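You operate a simulated robot arm through the tools that you are given. There is no shell and no other tool.

You are at the controls of a simulated robot arm. One attempt, no reset.

TASK
Put things in order on the table under the blinds. At the end: the hand roller stands where the white square-footed dummy block stood; the brown cardboard core from the film bin is in the small blue crate; the white square-footed dummy block from the table under the blinds stands where the brown cardboard core from the film bin stood; the brown cork pad (marked "766") from the table under the blinds stands where the hand roller stood; whatever was shut is shut again. Leave all else as you found it, and nothing knocked over.

Only the result counts: the job must be done as asked and must still hold three seconds after the hand-in. Knocking over, shifting, dropping, spilling or breaking anything else fails it.

THE ROBOT
A 7-joint arm with a two-finger gripper, fixed in place. Base frame: the origin is at the foot of the arm, x ahead of it, y to its left, z up; the work surface is at about z = 0. Units: m, degrees, N and s.
With the tool pointing down near the work surface it reaches from about 0.16 to 0.38 m from the base axis. Its first joint turns from -72.0 to 72.0 degrees. Payload 0.6 kg.
The tool frame sits at the grasp point between the pads (the TCP): z along the fingers, y along the line on which they close. The tips reach 0.022 m beyond it. The gripper opens to 0.092 m; its body begins 0.065 m behind the TCP.
Orientation is told as [roll, pitch, yaw] about the base's x, y, z axes, in that order, counted from this pose: with the fingers straight down and closing along the base's y, the tool's x points along the base's -x, its y along +y and its z along -z.

THE INTERFACE
- The arm moves only by the tool move_arm. Its argument "steps" is one flat list of numbers, 7 for each row, row after row: the turn, a rotation vector about the tool's x, y, z in rad, then the shift along the tool's x, y, z in m, then the gripper command, from -1 (shut) to 1 (fully open), values between in proportion. In form: [rx, ry, rz, tx, ty, tz, claw, rx, ry, rz, tx, ty, tz, claw, ...]. A call has 1 to 20 rows; each row shifts and turns the commanded pose from where the row before left it, along the tool's axes as they then stand. Each row takes 0.2 s and may step no farther than 0.05 m and 8.6 degrees from the row before; otherwise, or with a gripper value out of range, the whole call is refused. Where a pose cannot be reached the arm comes as near as it can. A force on the tool above 40 N (or 10 N above the force at the start of the call, whichever is more), or a blocked arm, ends the call early, and 0.2 s more pass. The fingers move at their own pace (about 0.0599 m/s each) and stop on an object; they squeeze with about 26 N. The grip force told is the motor's: it shows also when the fingers shut on nothing. Time passes only in rows, and 0.2 s behind the last, so rows that do not move let the fingers close. It gives the time, the measured TCP pose, the force on the tool (base axes), the opening and the grip force at its end, in the units of the frame above (readings bear some noise), with the torque about the TCP (base axes, N m) and any sound that the robot's microphone picked up, and new pictures: "show" is both (left out), scene, wrist or none.
- Cameras (640 x 400 px; columns grow to the right, rows downward): "scene" is fixed at [0.0604, -0.2833, 0.392]; the picture's right is [0.69, -0.73, 0.00], its down [-0.50, -0.48, -0.72] and it looks along [0.52, 0.50, -0.69] (base axes); focal length 214 px, centre (320, 200). "wrist" rides on the gripper at [0.071, 0.019, -0.102] in the tool frame; the picture's right is [-0.26, 0.97, 0.00], its down [-0.75, -0.20, -0.62] and it looks along [-0.60, -0.16, 0.78] (tool axes); focal length 280 px, centre (320, 200). There is no depth. A picture from a camera that has moved, and an enlarged one, comes with that camera's place and axes in the base frame and with its lens.
- close_up(camera, box): a new picture of the part [left, top, right, bottom] of that camera's present view, enlarged. The clock stands still meanwhile.
- job_done(): hands the job in; it is judged then, once.

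Places have to be worked out from the pictures, the camera data and where the tool is seen. Open the gripper and draw the arm clear of the work before you hand the job in, unless the task says otherwise.

The tools are called after "Call:" by a JSON object that holds its "name" and its "arguments". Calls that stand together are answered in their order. move_arm: Moves the arm, as the interface text tells. Its arguments: {"type":"object","properties":{"steps":{"type":"array"},"show":{"type":"string","enum":["both","scene","wrist","none"]}},"required":["steps"]} The other tools are called the same way: close_up (camera, box) takes an enlarged picture of a part of a camera's view; job_done () hands the job in.

At the start:

```text
clock: 0.0
position: [0.234, -0.0824, 0.245]
ee_rot: [0.1, 0.0, 0.0]
contact_force: [-0.1, 0.2, -0.7]
moment: [-0.02, 0.01, 0.0]
finger_gap: 0.0917
grasp_force: 0.1
```

scene: 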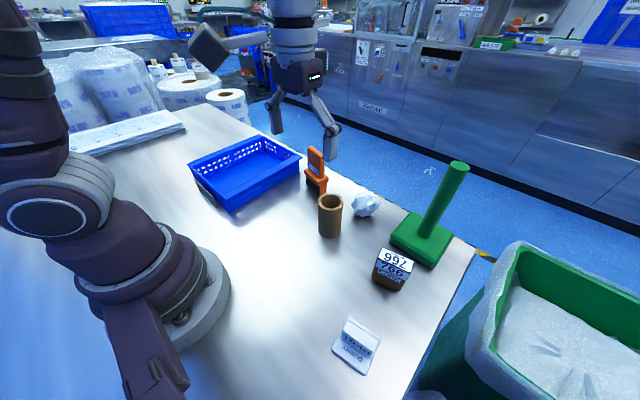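
wrist: 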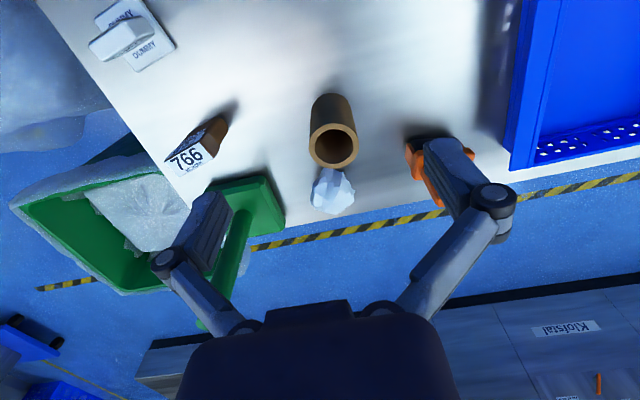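

I start by looking closely at the objects on the table to identify them before moving anything.

Call:
{"name": "close_up", "arguments": {"camera": "scene", "box": [280, 130, 480, 255]}}

Call:
{"name": "close_up", "arguments": {"camera": "scene", "box": [300, 230, 460, 400]}}

Call:
{"name": "close_up", "arguments": {"camera": "wrist", "box": [80, 0, 280, 200]}}

Call:
{"name": "close_up", "arguments": {"camera": "wrist", "box": [280, 80, 500, 230]}}

Call:
{"name": "close_up", "arguments": {"camera": "scene", "box": [170, 120, 350, 230]}}

```text
3.20 times, centred on (380, 192) of scene
camera zoom: at [0.0604, -0.2833, 0.392], right [0.69, -0.73, 0.0], down [-0.5, -0.48, -0.72], along [0.52, 0.5, -0.69], focal length 686 px, centre (128, 224)
```

zoom: 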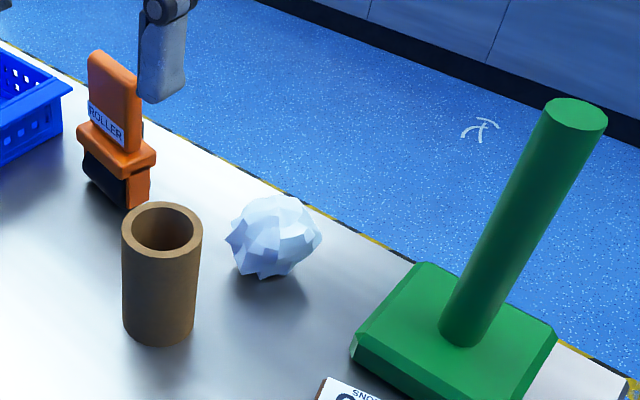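

```text
2.35 times, centred on (380, 315) of scene
camera zoom: at [0.0604, -0.2833, 0.392], right [0.69, -0.73, 0.0], down [-0.5, -0.48, -0.72], along [0.52, 0.5, -0.69], focal length 505 px, centre (179, -71)
```

zoom: 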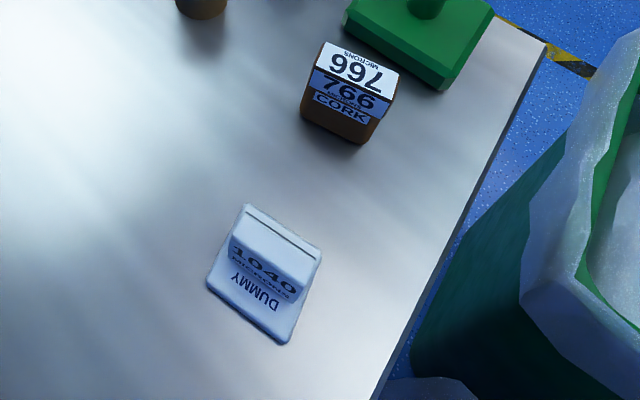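

```text
2.00 times, centred on (180, 100) of wrist
camera zoom: at [0.1636, -0.0626, 0.3476], right [0.26, 0.97, 0.0], down [0.75, -0.2, 0.62], along [0.6, -0.16, -0.78], focal length 561 px, centre (600, 400)
```

zoom: 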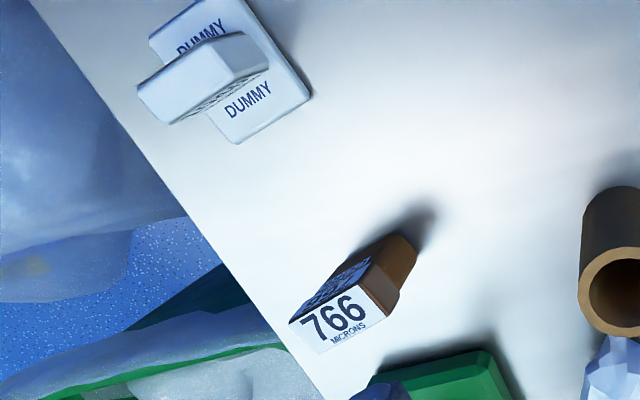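

```text
2.67 times, centred on (390, 155) of wrist
camera zoom: at [0.1636, -0.0626, 0.3476], right [0.26, 0.97, 0.0], down [0.75, -0.2, 0.62], along [0.6, -0.16, -0.78], focal length 748 px, centre (133, 320)
```

zoom: 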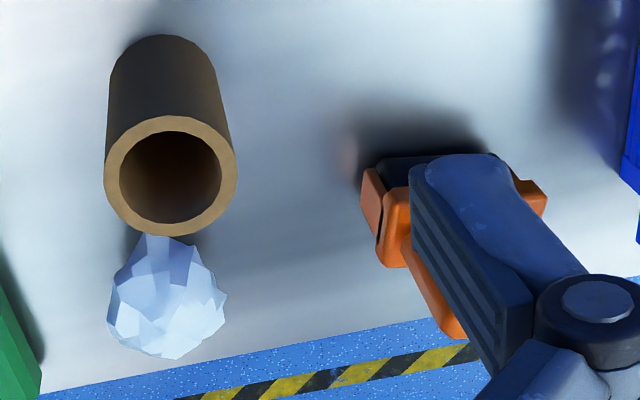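

```text
3.56 times, centred on (260, 175) of scene
camera zoom: at [0.0604, -0.2833, 0.392], right [0.69, -0.73, 0.0], down [-0.5, -0.48, -0.72], along [0.52, 0.5, -0.69], focal length 763 px, centre (533, 289)
```

zoom: 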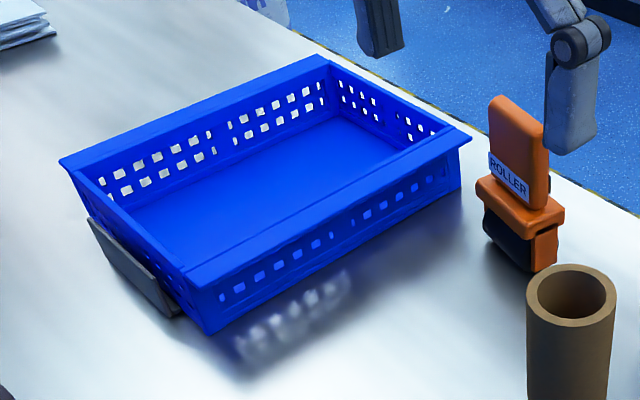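

The objects are: orange hand roller (~(0.38, 0.04)), brown core (~(0.30, -0.08)), crumpled film ball, green post (not to touch), cork 766 (~(0.28, -0.245)), white dummy 1040 (~(0.16, -0.267)) and the blue crate (~(0.28, 0.24)). I pull the arm back and to the left, still high, to get a second view of roller and crate.

Call:
{"name": "move_arm", "arguments": {"steps": [0, 0, 0, 0.02, 0.04, -0.01, 1, 0, 0, 0, 0.02, 0.04, -0.01, 1, 0, 0, 0, 0.01, 0.04, 0, 1, 0, 0, 0, 0, 0, 0, 1]}}

Call:
{"name": "close_up", "arguments": {"camera": "scene", "box": [440, 220, 640, 400]}}

```text
clock: 1.0
position: [0.1837, 0.0384, 0.266]
ee_rot: [0.0, 0.0, -0.1]
contact_force: [-0.4, 0.5, -0.2]
moment: [-0.02, 0.01, 0.01]
finger_gap: 0.0923
grasp_force: 0.0
camera wrist: at [0.1123, 0.0578, 0.3678], right [0.26, 0.97, 0.0], down [0.75, -0.2, 0.62], along [0.6, -0.16, -0.78], focal length 280 px, centre (320, 200)
```

scene: 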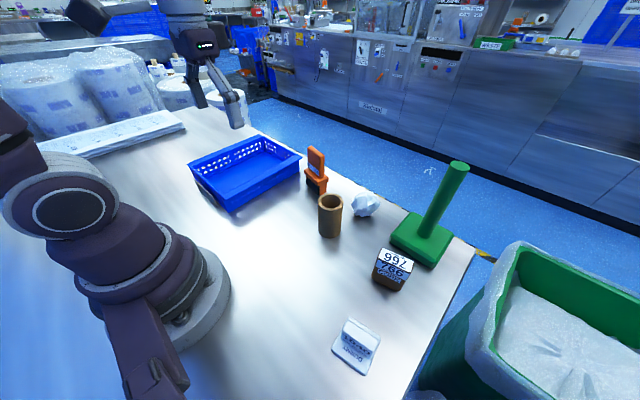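
wrist: 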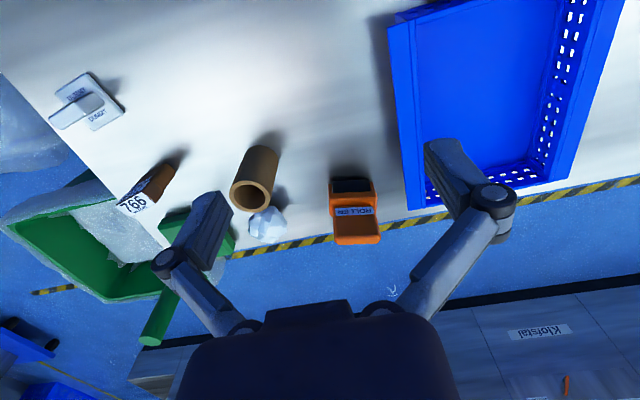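

```text
2.22 times, centred on (540, 310) of scene
camera zoom: at [0.0604, -0.2833, 0.392], right [0.69, -0.73, 0.0], down [-0.5, -0.48, -0.72], along [0.52, 0.5, -0.69], focal length 477 px, centre (-169, -44)
```

zoom: 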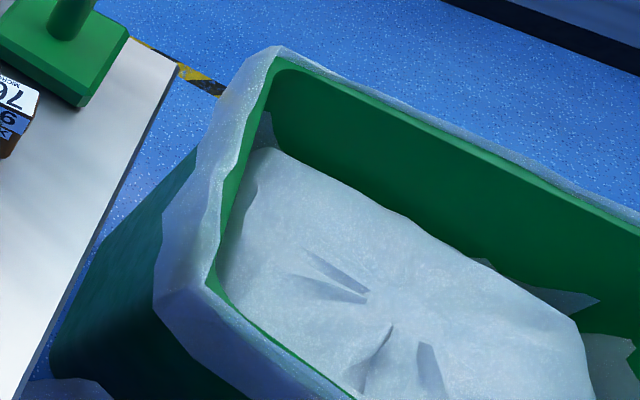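

The film bin holds only film, so the core on the table is the one meant. I enlarge the wrist view on the roller, core and crate for geometry.

Call:
{"name": "close_up", "arguments": {"camera": "wrist", "box": [290, 150, 420, 260]}}

Call:
{"name": "close_up", "arguments": {"camera": "wrist", "box": [380, 0, 640, 220]}}

Call:
{"name": "close_up", "arguments": {"camera": "wrist", "box": [200, 120, 320, 260]}}

Call:
{"name": "close_up", "arguments": {"camera": "scene", "box": [290, 130, 400, 250]}}

```text
3.64 times, centred on (355, 205) of wrist
camera zoom: at [0.1123, 0.0578, 0.3678], right [0.26, 0.97, 0.0], down [0.75, -0.2, 0.62], along [0.6, -0.16, -0.78], focal length 1020 px, centre (193, 182)
```

zoom: 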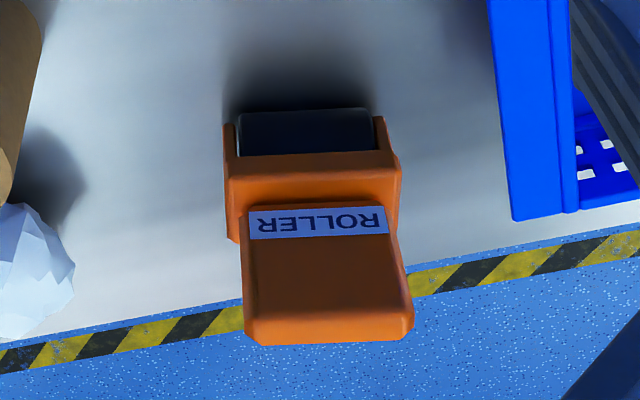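

```text
1.82 times, centred on (510, 110) of wrist
camera zoom: at [0.1123, 0.0578, 0.3678], right [0.26, 0.97, 0.0], down [0.75, -0.2, 0.62], along [0.6, -0.16, -0.78], focal length 510 px, centre (-26, 364)
```

zoom: 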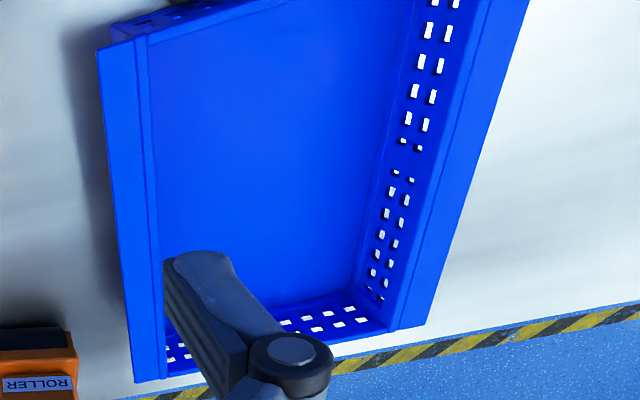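

```text
2.86 times, centred on (260, 190) of wrist
camera zoom: at [0.1123, 0.0578, 0.3678], right [0.26, 0.97, 0.0], down [0.75, -0.2, 0.62], along [0.6, -0.16, -0.78], focal length 801 px, centre (491, 229)
```

zoom: 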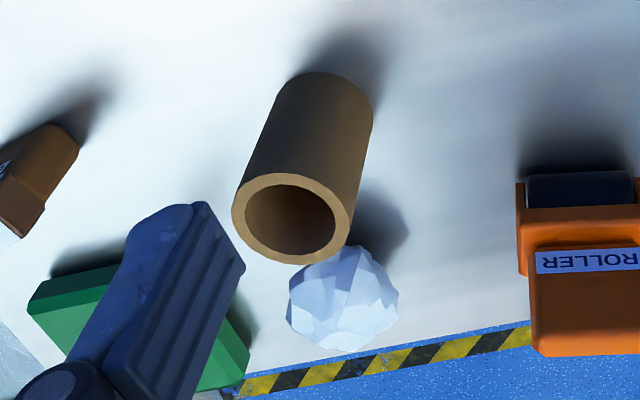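

```text
3.33 times, centred on (345, 190) of scene
camera zoom: at [0.0604, -0.2833, 0.392], right [0.69, -0.73, 0.0], down [-0.5, -0.48, -0.72], along [0.52, 0.5, -0.69], focal length 715 px, centre (237, 233)
```

zoom: 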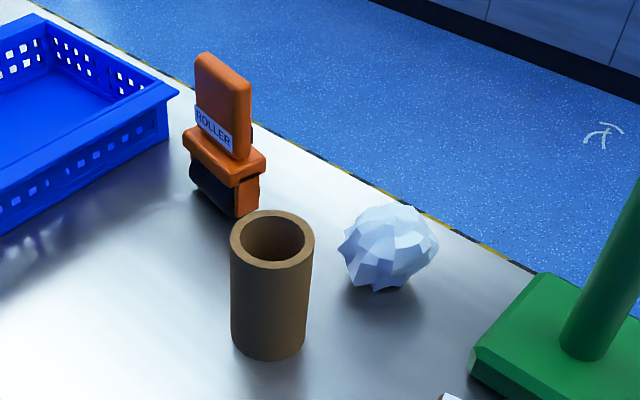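

The roller stands at about (0.38, 0.04) with handle top near z = 0.115, the core at about (0.295, -0.083) with top z = 0.092, and the crate spans about x 0.165–0.40, y 0.114–0.32 with its rim at about 0.059. Next I swing the camera high over the dummy and the cork to measure them.

Call:
{"name": "move_arm", "arguments": {"steps": [0, 0, 0, 0.0135, -0.047, 0, 1, 0, 0, 0, 0.0135, -0.047, 0, 1, 0, 0, 0, 0.0135, -0.047, 0, 1, 0, 0, 0, 0.0135, -0.047, 0, 1, 0, 0, 0.1495, 0, 0, 0, 1, 0, 0, 0.1495, 0, 0, 0, 1, 0, 0, 0.1495, 0, 0, 0, 1, 0, 0, 0.1495, 0, 0, 0, 1, 0, 0, 0.1495, 0, 0, 0, 1, 0, 0, 0.1495, 0, 0, 0, 1, 0, 0, 0.1495, 0, 0, 0, 1, 0, 0, 0, 0, 0, 0, 1]}}

Call:
{"name": "close_up", "arguments": {"camera": "wrist", "box": [200, 40, 440, 220]}}

```text
clock: 3.6
position: [0.1318, -0.1499, 0.2662]
ee_rot: [0.0, 0.0, -60.2]
contact_force: [-0.6, -0.4, -0.1]
moment: [-0.07, 0.05, 0.02]
finger_gap: 0.092
grasp_force: 0.2
camera wrist: at [0.1117, -0.0787, 0.3677], right [0.97, 0.25, 0.0], down [0.2, -0.76, 0.63], along [0.16, -0.6, -0.78], focal length 280 px, centre (320, 200)
```

scene: 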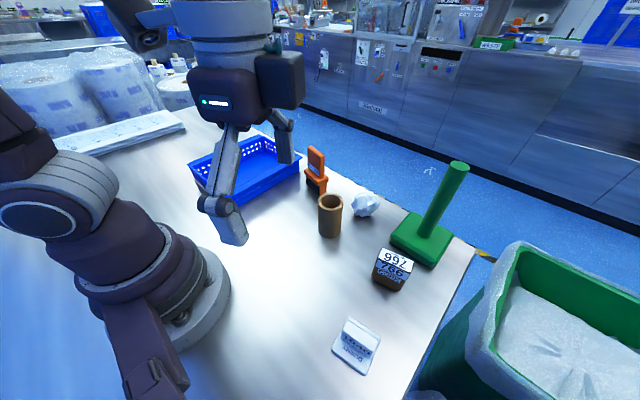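
wrist: 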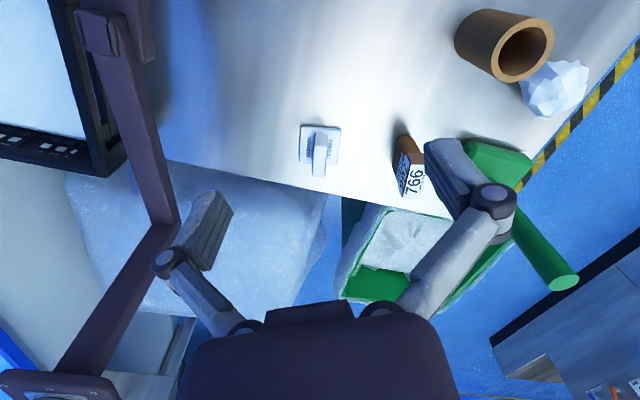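

```text
2.22 times, centred on (320, 130) of wrist
camera zoom: at [0.1117, -0.0787, 0.3677], right [0.97, 0.25, 0.0], down [0.2, -0.76, 0.63], along [0.16, -0.6, -0.78], focal length 623 px, centre (320, 356)
```

zoom: 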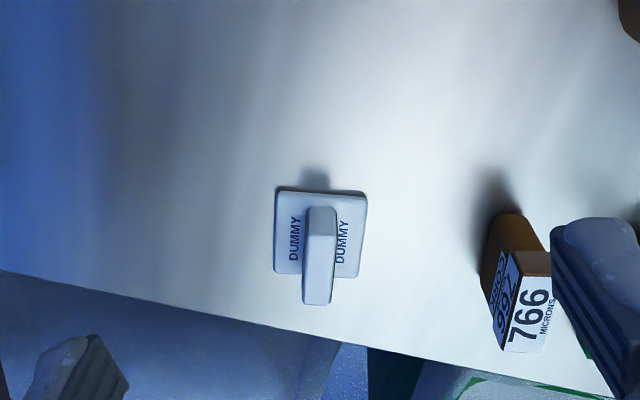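

I notice a dark boom in the left part of the wrist picture that may stand near the dummy; I enlarge it, the dummy and the scene's lower-left corner to judge clearance.

Call:
{"name": "close_up", "arguments": {"camera": "wrist", "box": [0, 0, 260, 400]}}

Call:
{"name": "close_up", "arguments": {"camera": "scene", "box": [0, 200, 260, 400]}}

Call:
{"name": "close_up", "arguments": {"camera": "wrist", "box": [280, 100, 360, 190]}}

Call:
{"name": "close_up", "arguments": {"camera": "wrist", "box": [370, 110, 450, 210]}}

Call:
{"name": "close_up", "arguments": {"camera": "scene", "box": [320, 230, 430, 380]}}

```text
1.00 times, centred on (130, 200) of wrist (not enlarged: the box is as wide or as high as the picture)
camera zoom: at [0.1117, -0.0787, 0.3677], right [0.97, 0.25, 0.0], down [0.2, -0.76, 0.63], along [0.16, -0.6, -0.78], focal length 280 px, centre (510, 200)
```

zoom: 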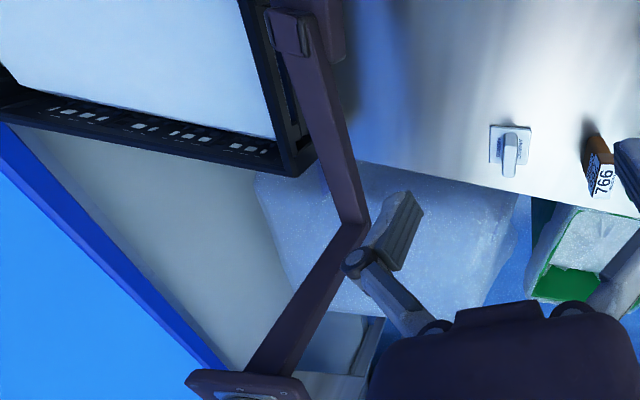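

```text
2.00 times, centred on (130, 300) of scene
camera zoom: at [0.0604, -0.2833, 0.392], right [0.69, -0.73, 0.0], down [-0.5, -0.48, -0.72], along [0.52, 0.5, -0.69], focal length 429 px, centre (700, 0)
```

zoom: 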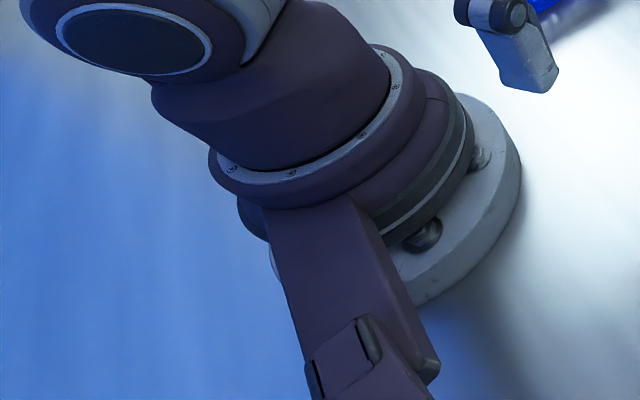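

```text
4.44 times, centred on (320, 145) of wrist
camera zoom: at [0.1117, -0.0787, 0.3677], right [0.97, 0.25, 0.0], down [0.2, -0.76, 0.63], along [0.16, -0.6, -0.78], focal length 1246 px, centre (320, 444)
```

zoom: 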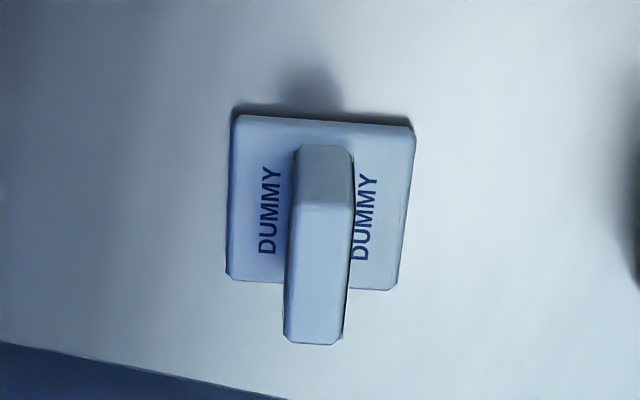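

```text
4.00 times, centred on (410, 160) of wrist
camera zoom: at [0.1117, -0.0787, 0.3677], right [0.97, 0.25, 0.0], down [0.2, -0.76, 0.63], along [0.16, -0.6, -0.78], focal length 1122 px, centre (-40, 360)
```

zoom: 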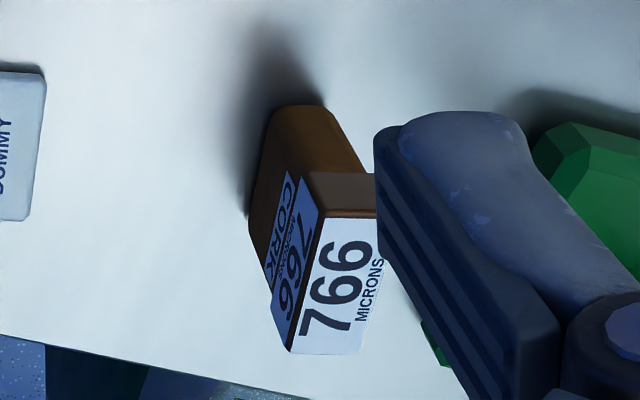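

```text
2.67 times, centred on (375, 305) of scene
camera zoom: at [0.0604, -0.2833, 0.392], right [0.69, -0.73, 0.0], down [-0.5, -0.48, -0.72], along [0.52, 0.5, -0.69], focal length 572 px, centre (173, -80)
```

zoom: 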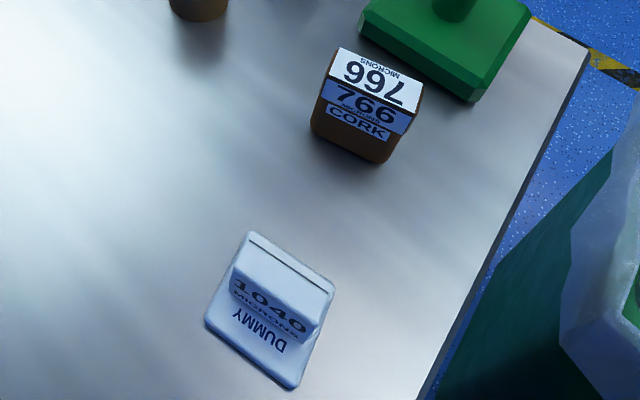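

The boom belongs to the scene camera's mount and stays at about x < 0.06, so the dummy (centre ≈ (0.160, -0.261), handle top z ≈ 0.049) is clear of it; the cork is at ≈ (0.285, -0.245), 0.026 thick and 0.072 high. First job: the core. I turn back to yaw -16° and move high above it.

Call:
{"name": "move_arm", "arguments": {"steps": [0, 0, -0.1286, 0, 0, 0, 1, 0, 0, -0.1286, 0, 0, 0, 1, 0, 0, -0.1286, 0, 0, 0, 1, 0, 0, -0.1286, 0, 0, 0, 1, 0, 0, -0.1286, 0, 0, 0, 1, 0, 0, -0.1286, 0, 0, 0, 1, 0, 0, 0, -0.0346, 0.0273, 0, 1, 0, 0, 0, -0.0346, 0.0273, 0, 1, 0, 0, 0, -0.0346, 0.0273, 0, 1, 0, 0, 0, -0.0346, 0.0273, 0, 1, 0, 0, 0, 0, 0, 0, 1]}}

```text
clock: 6.0
position: [0.2942, -0.0818, 0.2655]
ee_rot: [-0.1, 0.0, -15.8]
contact_force: [-0.6, -0.8, -0.3]
moment: [0.0, 0.03, -0.01]
finger_gap: 0.0921
grasp_force: 0.1
camera wrist: at [0.2305, -0.044, 0.3673], right [0.51, 0.86, 0.0], down [0.67, -0.4, 0.62], along [0.54, -0.32, -0.78], focal length 280 px, centre (320, 200)
```

scene: 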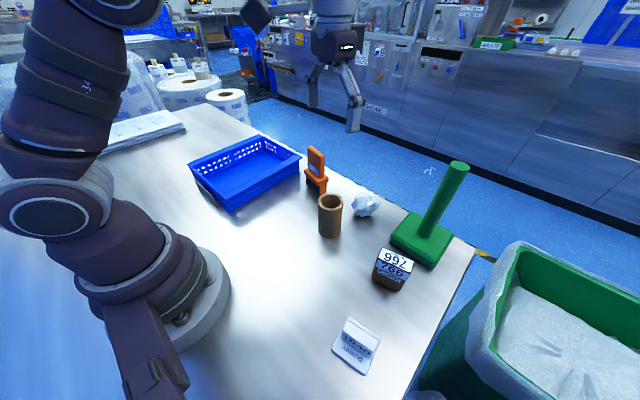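
wrist: 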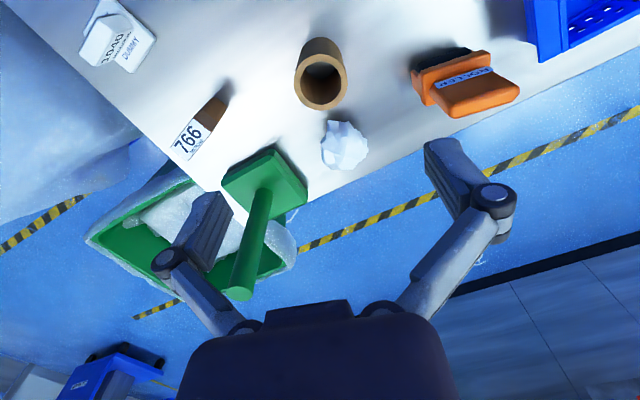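

The core sits under the gripper at about (0.297, -0.082). I descend to z ≈ 0.12 first and check alignment.

Call:
{"name": "move_arm", "arguments": {"steps": [0, 0, 0, -0.0022, -0.0004, 0.036, 1, 0, 0, 0, 0, 0, 0.036, 1, 0, 0, 0, 0, 0, 0.036, 1, 0, 0, 0, 0, 0, 0.036, 1, 0, 0, 0, 0, 0, 0, 1]}}

Call:
{"name": "close_up", "arguments": {"camera": "scene", "box": [250, 100, 450, 250]}}

```text
clock: 7.2
position: [0.2968, -0.083, 0.1213]
ee_rot: [-0.1, 0.0, -15.8]
contact_force: [0.3, 0.6, -0.6]
moment: [0.04, 0.01, 0.02]
finger_gap: 0.0919
grasp_force: 0.0
camera wrist: at [0.2322, -0.0458, 0.2232], right [0.51, 0.86, 0.0], down [0.67, -0.4, 0.63], along [0.54, -0.32, -0.78], focal length 280 px, centre (320, 200)
```

scene: 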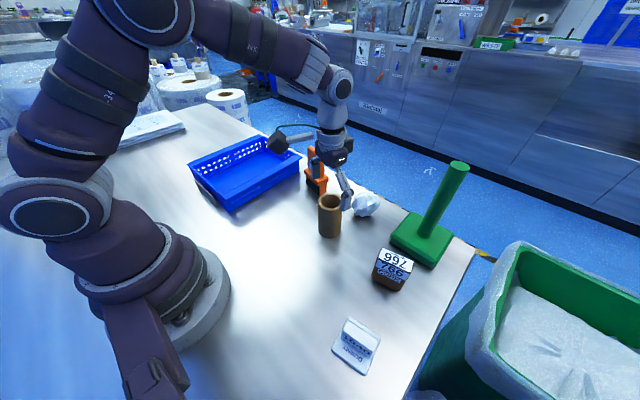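
wrist: 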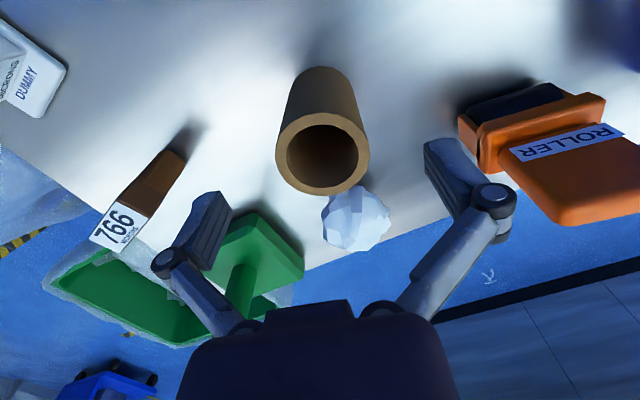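

```text
2.67 times, centred on (350, 175) of scene
camera zoom: at [0.0604, -0.2833, 0.392], right [0.69, -0.73, 0.0], down [-0.5, -0.48, -0.72], along [0.52, 0.5, -0.69], focal length 572 px, centre (240, 267)
```

zoom: 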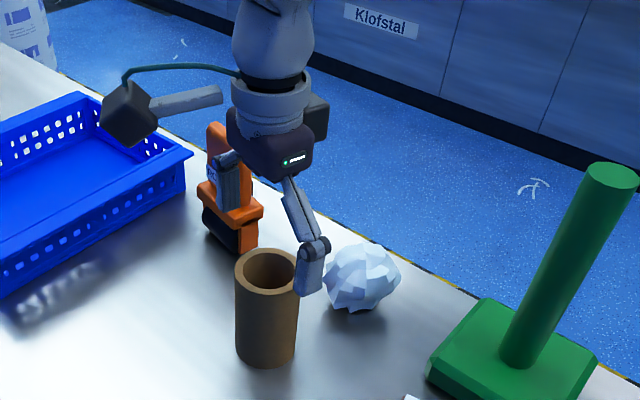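

TCP axis projects right on the core's centre. I descend to z ≈ 0.05 with the fingers on either side of the core, then close.

Call:
{"name": "move_arm", "arguments": {"steps": [0, 0, 0, 0, 0, 0.024, 1, 0, 0, 0, 0, 0, 0.024, 1, 0, 0, 0, 0, 0, 0.023, 1, 0, 0, 0, 0, 0, 0, 1]}}

```text
clock: 8.2
position: [0.2958, -0.0836, 0.0511]
ee_rot: [0.0, 0.0, -15.8]
contact_force: [0.1, 0.0, -0.7]
moment: [0.01, -0.02, 0.01]
finger_gap: 0.0921
grasp_force: 0.0
camera wrist: at [0.2326, -0.0458, 0.1526], right [0.51, 0.86, 0.0], down [0.67, -0.4, 0.62], along [0.54, -0.32, -0.78], focal length 280 px, centre (320, 200)
```

scene: 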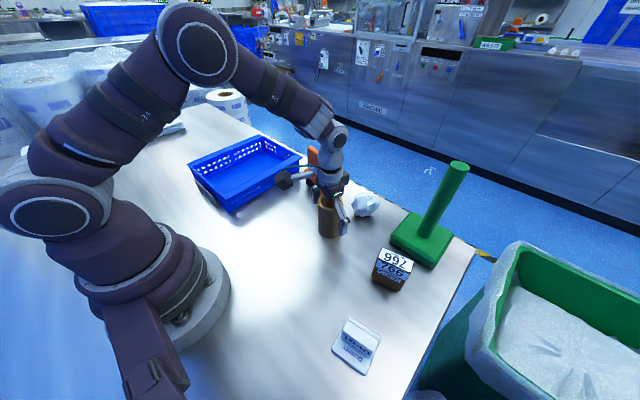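
wrist: 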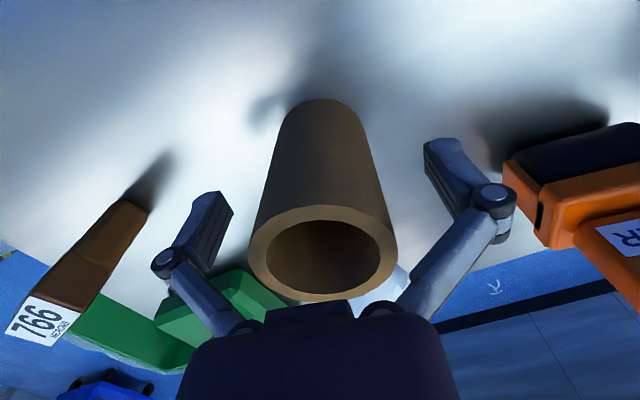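

Fingers straddle the core cleanly. I close the gripper on it.

Call:
{"name": "move_arm", "arguments": {"steps": [0, 0, 0, 0, 0, 0, -1, 0, 0, 0, 0, 0, 0, -1, 0, 0, 0, 0, 0, 0, -1, 0, 0, 0, 0, 0, 0, -1]}}

```text
clock: 9.2
position: [0.2959, -0.0832, 0.0524]
ee_rot: [-0.1, 0.1, -15.7]
contact_force: [-1.2, 0.5, 7.1]
moment: [0.0, 0.02, -0.02]
finger_gap: 0.0537
grasp_force: 25.8
camera wrist: at [0.2326, -0.0459, 0.153], right [0.51, 0.86, 0.0], down [0.67, -0.4, 0.63], along [0.54, -0.32, -0.78], focal length 280 px, centre (320, 200)
```

scene: 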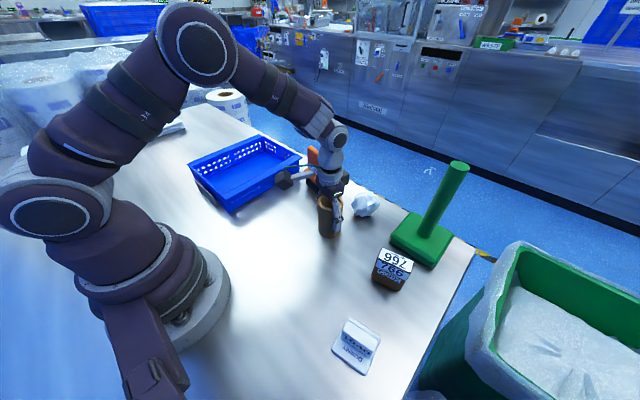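
wrist: 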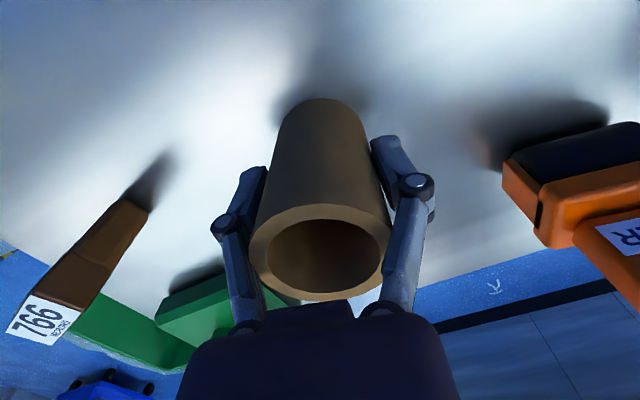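

The core is held (gap 0.0537). Its place is recorded as (0.296, -0.083). I lift straight up to z ≈ 0.26, turn to yaw 0 and carry it towards the crate.

Call:
{"name": "move_arm", "arguments": {"steps": [0, 0, 0, 0, 0, -0.03, -1, 0, 0, 0, 0, 0, -0.045, -1, 0, 0, 0, 0, 0, -0.045, -1, 0, 0, 0, 0, 0, -0.045, -1, 0, 0, 0, 0, 0, -0.045, -1, 0, 0, -0.1379, 0, 0, 0, -1, 0, 0, -0.1379, 0, 0, 0, -1, 0, 0, 0, 0.0052, 0.048, 0, -1, 0, 0, 0, 0.0052, 0.048, 0, -1, 0, 0, 0, 0.0052, 0.048, 0, -1, 0, 0, 0, 0.0052, 0.048, 0, -1, 0, 0, 0, 0.0052, 0.048, 0, -1, 0, 0, 0, 0.0052, 0.048, 0, -1, 0, 0, 0, 0, 0, 0, -1]}}

Call:
{"name": "close_up", "arguments": {"camera": "scene", "box": [170, 50, 370, 230]}}

```text
clock: 12.2
position: [0.266, 0.1917, 0.2612]
ee_rot: [-0.1, 0.0, 0.0]
contact_force: [0.1, -0.1, -0.5]
moment: [-0.01, -0.03, -0.06]
finger_gap: 0.0527
grasp_force: 25.7
out of reach, approached as far as the arm can: row 13
camera wrist: at [0.1949, 0.2114, 0.3631], right [0.26, 0.96, 0.0], down [0.75, -0.2, 0.62], along [0.6, -0.16, -0.78], focal length 280 px, centre (320, 200)
```

scene: 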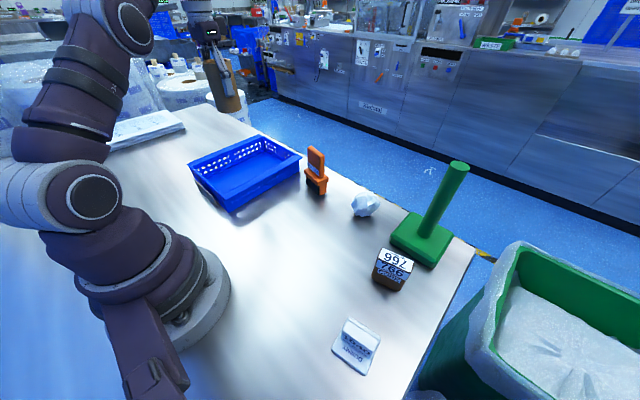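
wrist: 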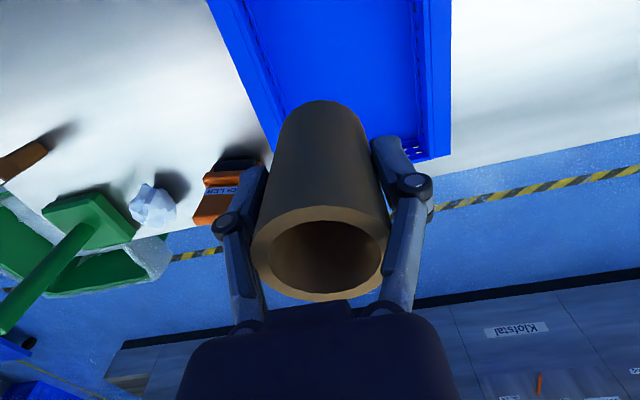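

```text
2.22 times, centred on (270, 140) of scene
camera zoom: at [0.0604, -0.2833, 0.392], right [0.69, -0.73, 0.0], down [-0.5, -0.48, -0.72], along [0.52, 0.5, -0.69], focal length 477 px, centre (431, 333)
```

zoom: 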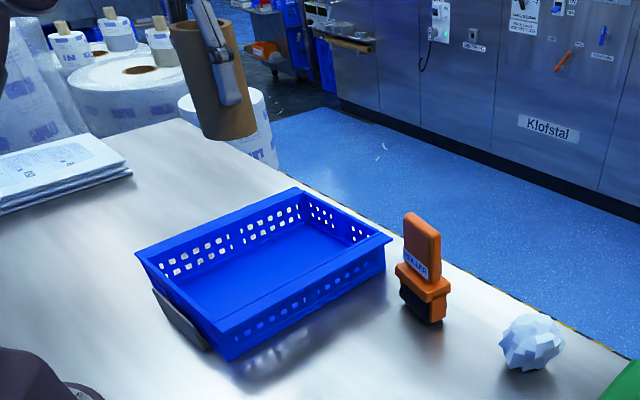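

At this height the reach ends at about 0.33 m radius, and the core hangs over the crate's interior at (0.266, 0.192). I lower it to z ≈ 0.10 and check where the base is relative to the crate.

Call:
{"name": "move_arm", "arguments": {"steps": [0, 0, 0, 0, 0, 0.04, -1, 0, 0, 0, 0, 0, 0.04, -1, 0, 0, 0, 0, 0, 0.04, -1, 0, 0, 0, 0, 0, 0.035, -1, 0, 0, 0, 0, 0, 0, -1]}}

Call:
{"name": "close_up", "arguments": {"camera": "scene", "box": [170, 80, 340, 230]}}

```text
clock: 13.4
position: [0.2648, 0.1936, 0.1055]
ee_rot: [-0.1, -0.1, -0.1]
contact_force: [0.6, -0.5, 0.4]
moment: [-0.03, -0.03, 0.05]
finger_gap: 0.0524
grasp_force: 25.6
camera wrist: at [0.1944, 0.2126, 0.2074], right [0.26, 0.97, 0.0], down [0.75, -0.2, 0.62], along [0.6, -0.16, -0.78], focal length 280 px, centre (320, 200)
```

scene: 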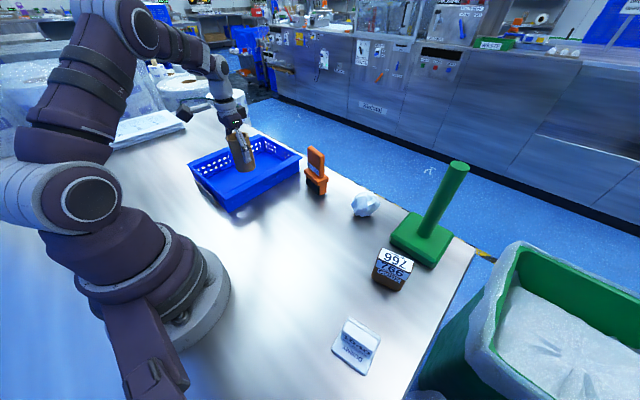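
wrist: 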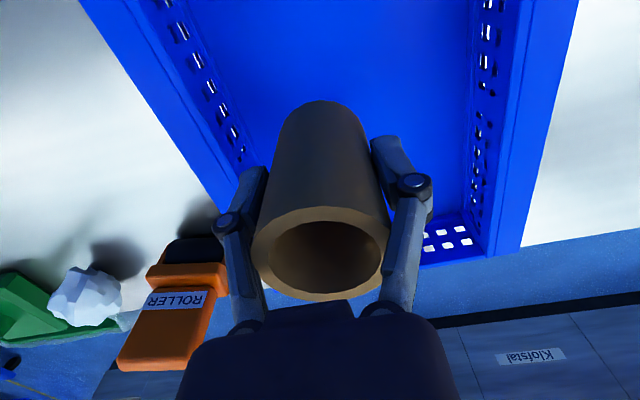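

```text
2.67 times, centred on (255, 155) of scene
camera zoom: at [0.0604, -0.2833, 0.392], right [0.69, -0.73, 0.0], down [-0.5, -0.48, -0.72], along [0.52, 0.5, -0.69], focal length 572 px, centre (493, 320)
```

zoom: 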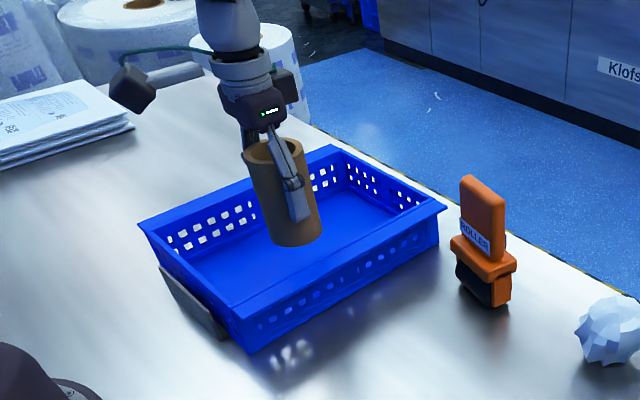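

The core hangs over the inside; I shift it 12 mm further from the near wall and lower gently towards the floor in small steps, watching the force.

Call:
{"name": "move_arm", "arguments": {"steps": [0, 0, 0, 0, 0.012, 0, -1, 0, 0, 0, 0, 0, 0.02, -1, 0, 0, 0, 0, 0, 0.015, -1, 0, 0, 0, 0, 0, 0.004, -1, 0, 0, 0, 0, 0, 0.004, -1, 0, 0, 0, 0, 0, 0, -1]}}

Call:
{"name": "close_up", "arguments": {"camera": "scene", "box": [170, 80, 340, 230]}}

```text
clock: 14.8
position: [0.2649, 0.2045, 0.0622]
ee_rot: [0.0, 0.0, -0.1]
contact_force: [-0.2, 0.0, -0.8]
moment: [0.0, -0.02, -0.02]
finger_gap: 0.0517
grasp_force: 26.0
camera wrist: at [0.1943, 0.2239, 0.1645], right [0.26, 0.97, 0.0], down [0.75, -0.2, 0.62], along [0.6, -0.16, -0.78], focal length 280 px, centre (320, 200)
```

scene: 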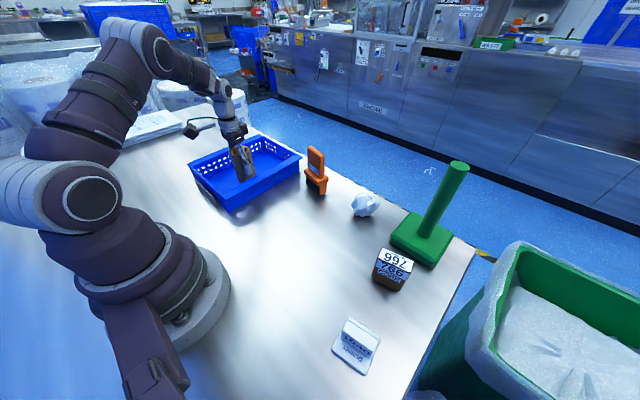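
wrist: 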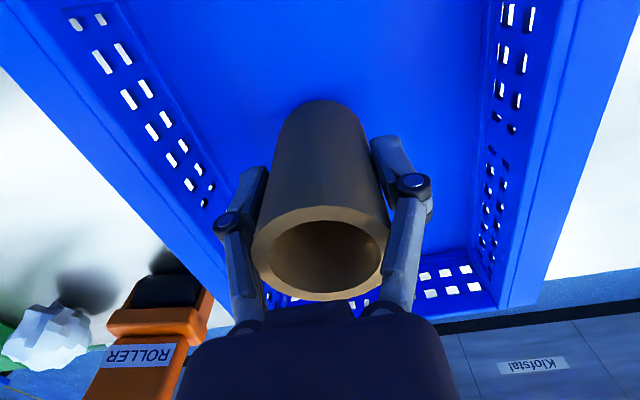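

```text
2.67 times, centred on (255, 155) of scene
camera zoom: at [0.0604, -0.2833, 0.392], right [0.69, -0.73, 0.0], down [-0.5, -0.48, -0.72], along [0.52, 0.5, -0.69], focal length 572 px, centre (493, 320)
```

zoom: 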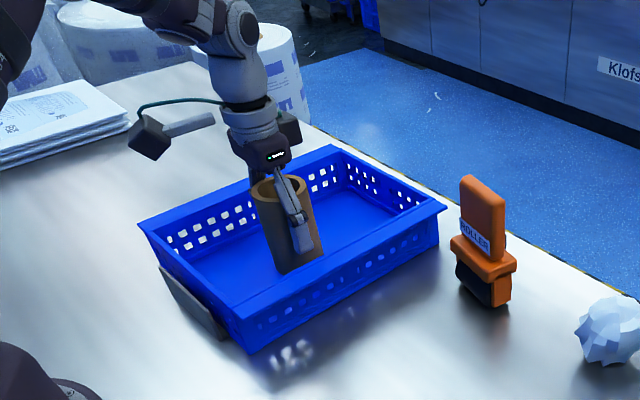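

No contact yet with the base about 10 mm above the table level. I continue in 2 mm steps.

Call:
{"name": "move_arm", "arguments": {"steps": [0, 0, 0, 0, 0, 0.002, -1, 0, 0, 0, 0, 0, 0.002, -1, 0, 0, 0, 0, 0, 0, -1], "show": "none"}}

```text
clock: 15.6
position: [0.2658, 0.2054, 0.0585]
ee_rot: [0.0, 0.0, 0.0]
contact_force: [0.2, -0.9, -0.9]
moment: [0.0, 0.0, 0.02]
finger_gap: 0.052
grasp_force: 26.1
```

Still free; two more 2 mm steps.

Call:
{"name": "move_arm", "arguments": {"steps": [0, 0, 0, 0, 0, 0.0015, -1, 0, 0, 0, 0, 0, 0.0015, -1, 0, 0, 0, 0, 0, 0, -1], "show": "none"}}

```text
clock: 16.1
position: [0.2659, 0.2054, 0.0581]
ee_rot: [0.1, -0.1, -0.1]
contact_force: [-3.0, -1.0, 11.1]
moment: [-0.02, -0.05, -0.03]
finger_gap: 0.0522
grasp_force: 25.8
stopped in row 2: the force on the tool passed its limit at 47 N (the readings are from after the stop); the commanded pose is now the measured one
```

The core touched the crate floor (upward force 11 N at z = 0.058). I open the fingers partway to release it and look.

Call:
{"name": "move_arm", "arguments": {"steps": [0, 0, 0, 0, 0, 0, 0.3, 0, 0, 0, 0, 0, 0, 0.5, 0, 0, 0, 0, 0, 0, 0.55, 0, 0, 0, 0, 0, 0, 0.55]}}

Call:
{"name": "close_up", "arguments": {"camera": "scene", "box": [170, 80, 340, 230]}}

```text
clock: 17.1
position: [0.2653, 0.2052, 0.0585]
ee_rot: [0.1, 0.0, 0.0]
contact_force: [-0.8, -0.6, -0.5]
moment: [-0.01, -0.02, -0.02]
finger_gap: 0.0715
grasp_force: 0.1
camera wrist: at [0.1946, 0.2243, 0.1596], right [0.26, 0.96, 0.0], down [0.75, -0.21, 0.63], along [0.6, -0.16, -0.78], focal length 280 px, centre (320, 200)
```

scene: 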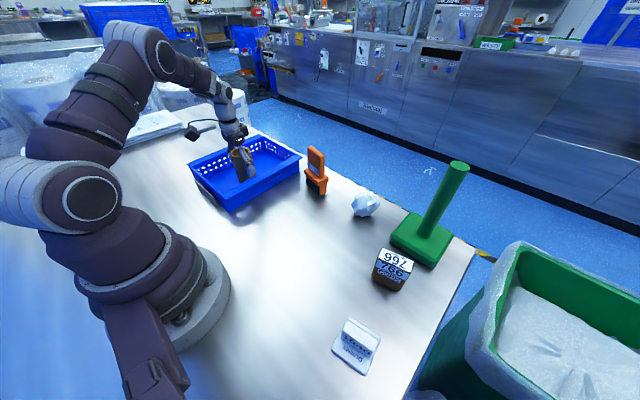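
wrist: 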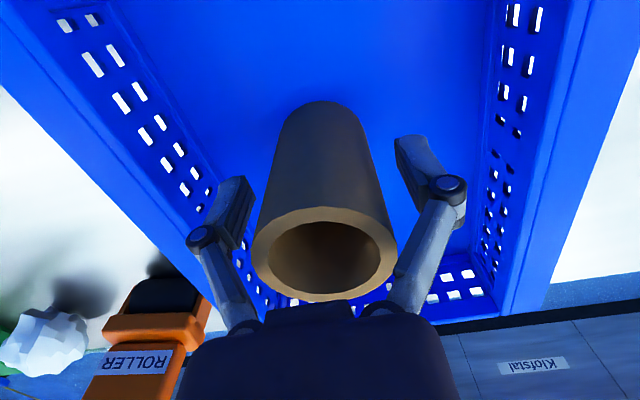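

```text
2.67 times, centred on (255, 155) of scene
camera zoom: at [0.0604, -0.2833, 0.392], right [0.69, -0.73, 0.0], down [-0.5, -0.48, -0.72], along [0.52, 0.5, -0.69], focal length 572 px, centre (493, 320)
```

zoom: 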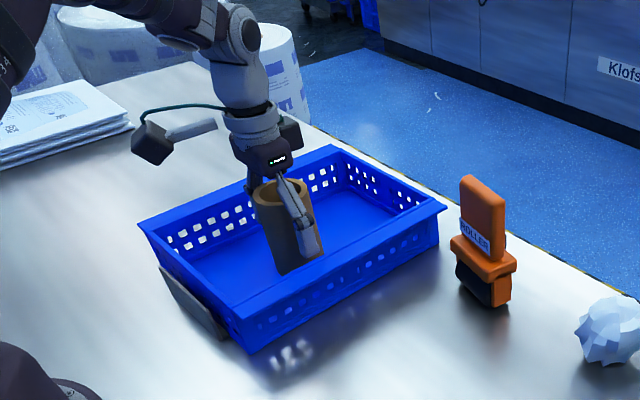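

The core stands free in the crate. I raise the gripper straight up, then move inward and across toward the dummy.

Call:
{"name": "move_arm", "arguments": {"steps": [0, 0, 0, 0, 0, -0.02, 0.55, 0, 0, 0, 0, 0, -0.04, 0.55, 0, 0, 0, 0, 0, -0.05, 0.55, 0, 0, 0, 0, 0, -0.05, 0.55, 0, 0, 0, 0.013, -0.041, 0, 0.55, 0, 0, 0, 0.013, -0.041, 0, 0.55, 0, 0, 0, 0.013, -0.041, 0, 0.55, 0, 0, 0, 0.013, -0.041, 0, 0.55, 0, 0, 0, 0.013, -0.041, 0, 0.55, 0, 0, 0, 0, 0, 0, 0.55]}}

Call:
{"name": "close_up", "arguments": {"camera": "scene", "box": [170, 80, 400, 230]}}

```text
clock: 19.3
position: [0.1999, -0.0004, 0.2186]
ee_rot: [0.1, -0.1, 0.0]
contact_force: [0.3, -0.7, -0.9]
moment: [0.0, 0.03, -0.03]
finger_gap: 0.0711
grasp_force: 0.1
camera wrist: at [0.1287, 0.0189, 0.3197], right [0.26, 0.97, 0.0], down [0.75, -0.21, 0.63], along [0.6, -0.16, -0.78], focal length 280 px, centre (320, 200)
```

scene: 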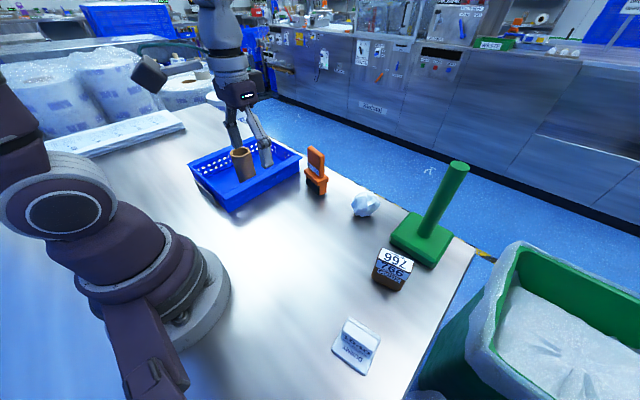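
wrist: 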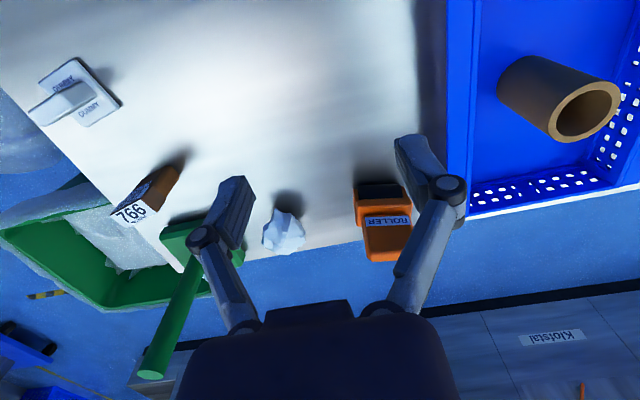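

```text
2.67 times, centred on (285, 155) of scene
camera zoom: at [0.0604, -0.2833, 0.392], right [0.69, -0.73, 0.0], down [-0.5, -0.48, -0.72], along [0.52, 0.5, -0.69], focal length 572 px, centre (413, 320)
```

zoom: 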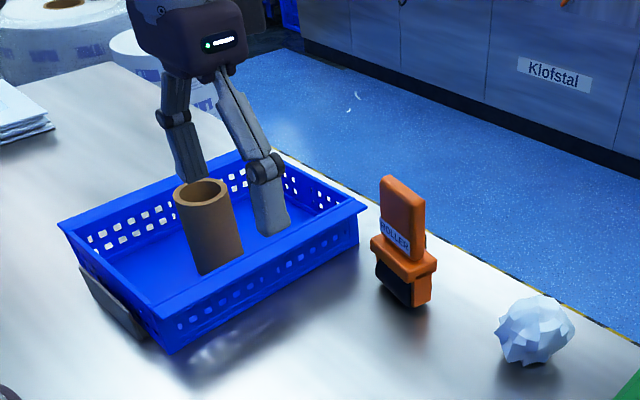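

The core stands upright in the crate. I now move toward the dummy and turn the gripper to yaw -80° so that it will close across the dummy's thin upright.

Call:
{"name": "move_arm", "arguments": {"steps": [0, 0, 0, 0.01, -0.0375, 0, 0.55, 0, 0, 0, 0.01, -0.0375, 0, 0.55, 0, 0, 0, 0.01, -0.0375, 0, 0.55, 0, 0, 0, 0.01, -0.0375, 0, 0.55, 0, 0, 0.1396, 0, 0, 0, 0.55, 0, 0, 0.1396, 0, 0, 0, 0.55, 0, 0, 0.1396, 0, 0, 0, 0.55, 0, 0, 0.1396, 0, 0, 0, 0.55, 0, 0, 0.1396, 0, 0, 0, 0.55, 0, 0, 0.1396, 0, 0, 0, 0.55, 0, 0, 0.1396, 0, 0, 0, 0.55, 0, 0, 0.1396, 0, 0, 0, 0.55, 0, 0, 0.1396, 0, 0, 0, 0.55, 0, 0, 0.1396, 0, 0, 0, 0.55, 0, 0, 0, 0, 0, 0, 0.55]}}

Call:
{"name": "close_up", "arguments": {"camera": "wrist", "box": [240, 60, 400, 200]}}

```text
clock: 22.5
position: [0.1612, -0.1508, 0.2171]
ee_rot: [0.0, 0.0, -80.1]
contact_force: [0.7, -0.3, 0.8]
moment: [0.0, 0.0, -0.02]
finger_gap: 0.0714
grasp_force: 0.1
camera wrist: at [0.1672, -0.0769, 0.3193], right [1.0, -0.09, 0.0], down [-0.07, -0.78, 0.62], along [-0.06, -0.62, -0.78], focal length 280 px, centre (320, 200)
```

scene: 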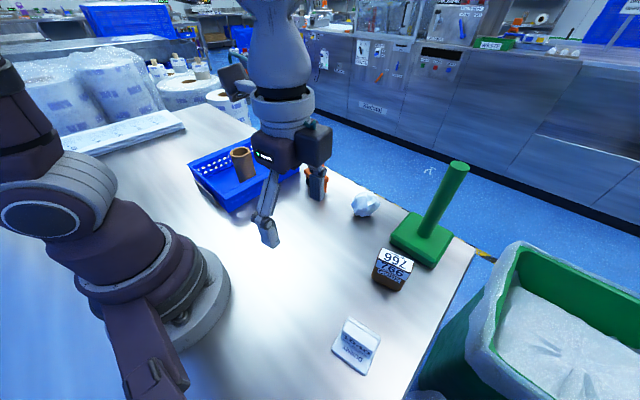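
wrist: 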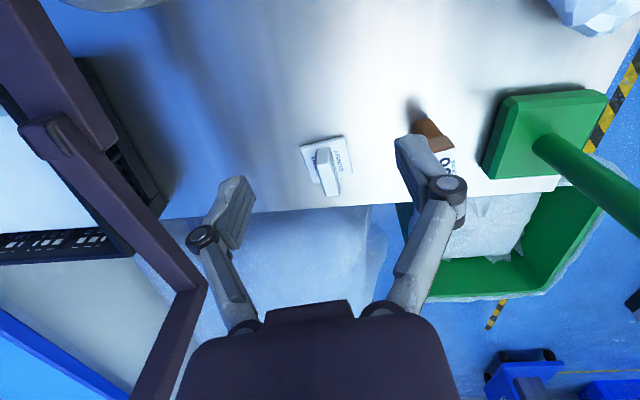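

```text
2.86 times, centred on (320, 130) of wrist
camera zoom: at [0.1672, -0.0769, 0.3193], right [1.0, -0.09, 0.0], down [-0.07, -0.78, 0.62], along [-0.06, -0.62, -0.78], focal length 801 px, centre (320, 400)
```

zoom: 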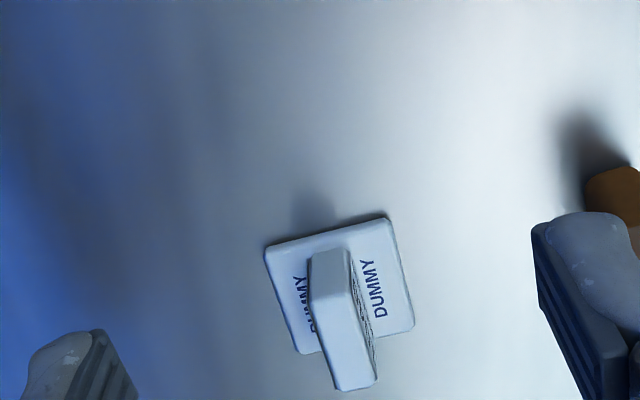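

Dummy centre refined to ≈ (0.159, -0.261), yaw ≈ 10°, upright top z ≈ 0.0515. To stay away from the camera boom I go down to z = 0.10 first, then move out over the dummy.

Call:
{"name": "move_arm", "arguments": {"steps": [0, 0, 0, 0, 0, 0.039, 0.55, 0, 0, 0, 0, 0, 0.039, 0.55, 0, 0, 0, 0, 0, 0.039, 0.55, 0, 0, 0, -0.036, -0.007, 0, 0.55, 0, 0, 0, -0.036, -0.007, 0, 0.55, 0, 0, 0, -0.036, -0.007, 0, 0.55, 0, 0, 0, 0, 0, 0, 0.55]}}

Call:
{"name": "close_up", "arguments": {"camera": "scene", "box": [280, 250, 440, 400]}}

```text
clock: 24.1
position: [0.1579, -0.2597, 0.0997]
ee_rot: [-0.1, 0.0, -80.0]
contact_force: [0.4, 0.0, -0.9]
moment: [0.01, 0.0, 0.01]
finger_gap: 0.0713
grasp_force: 0.0
camera wrist: at [0.1647, -0.1867, 0.2024], right [1.0, -0.09, 0.0], down [-0.07, -0.78, 0.62], along [-0.06, -0.62, -0.78], focal length 280 px, centre (320, 200)
```

scene: 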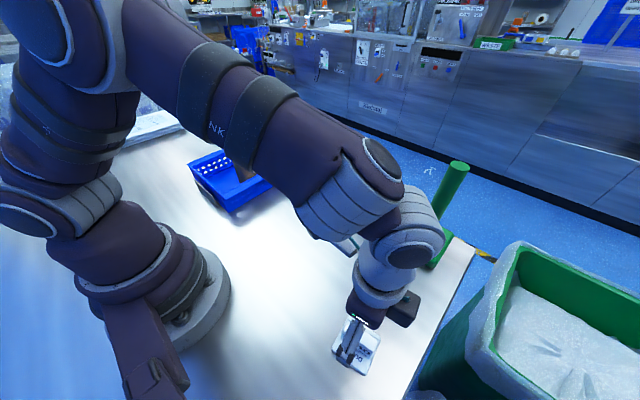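
wrist: 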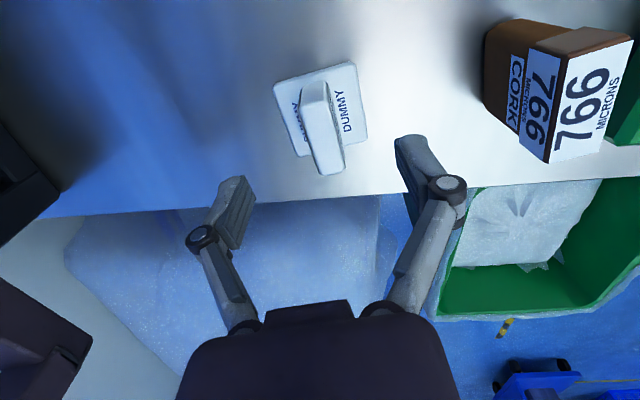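

```text
2.67 times, centred on (360, 325) of scene
camera zoom: at [0.0604, -0.2833, 0.392], right [0.69, -0.73, 0.0], down [-0.5, -0.48, -0.72], along [0.52, 0.5, -0.69], focal length 572 px, centre (213, -133)
```

zoom: 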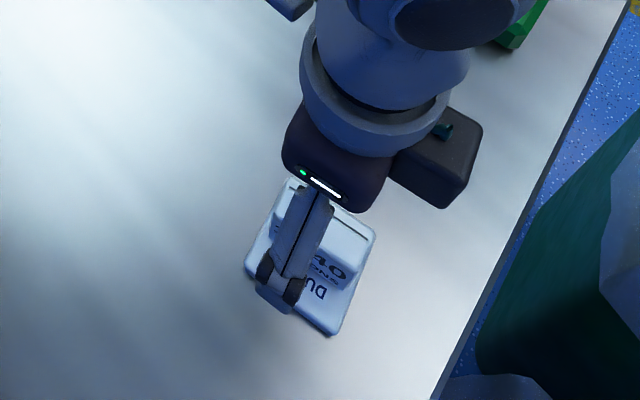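

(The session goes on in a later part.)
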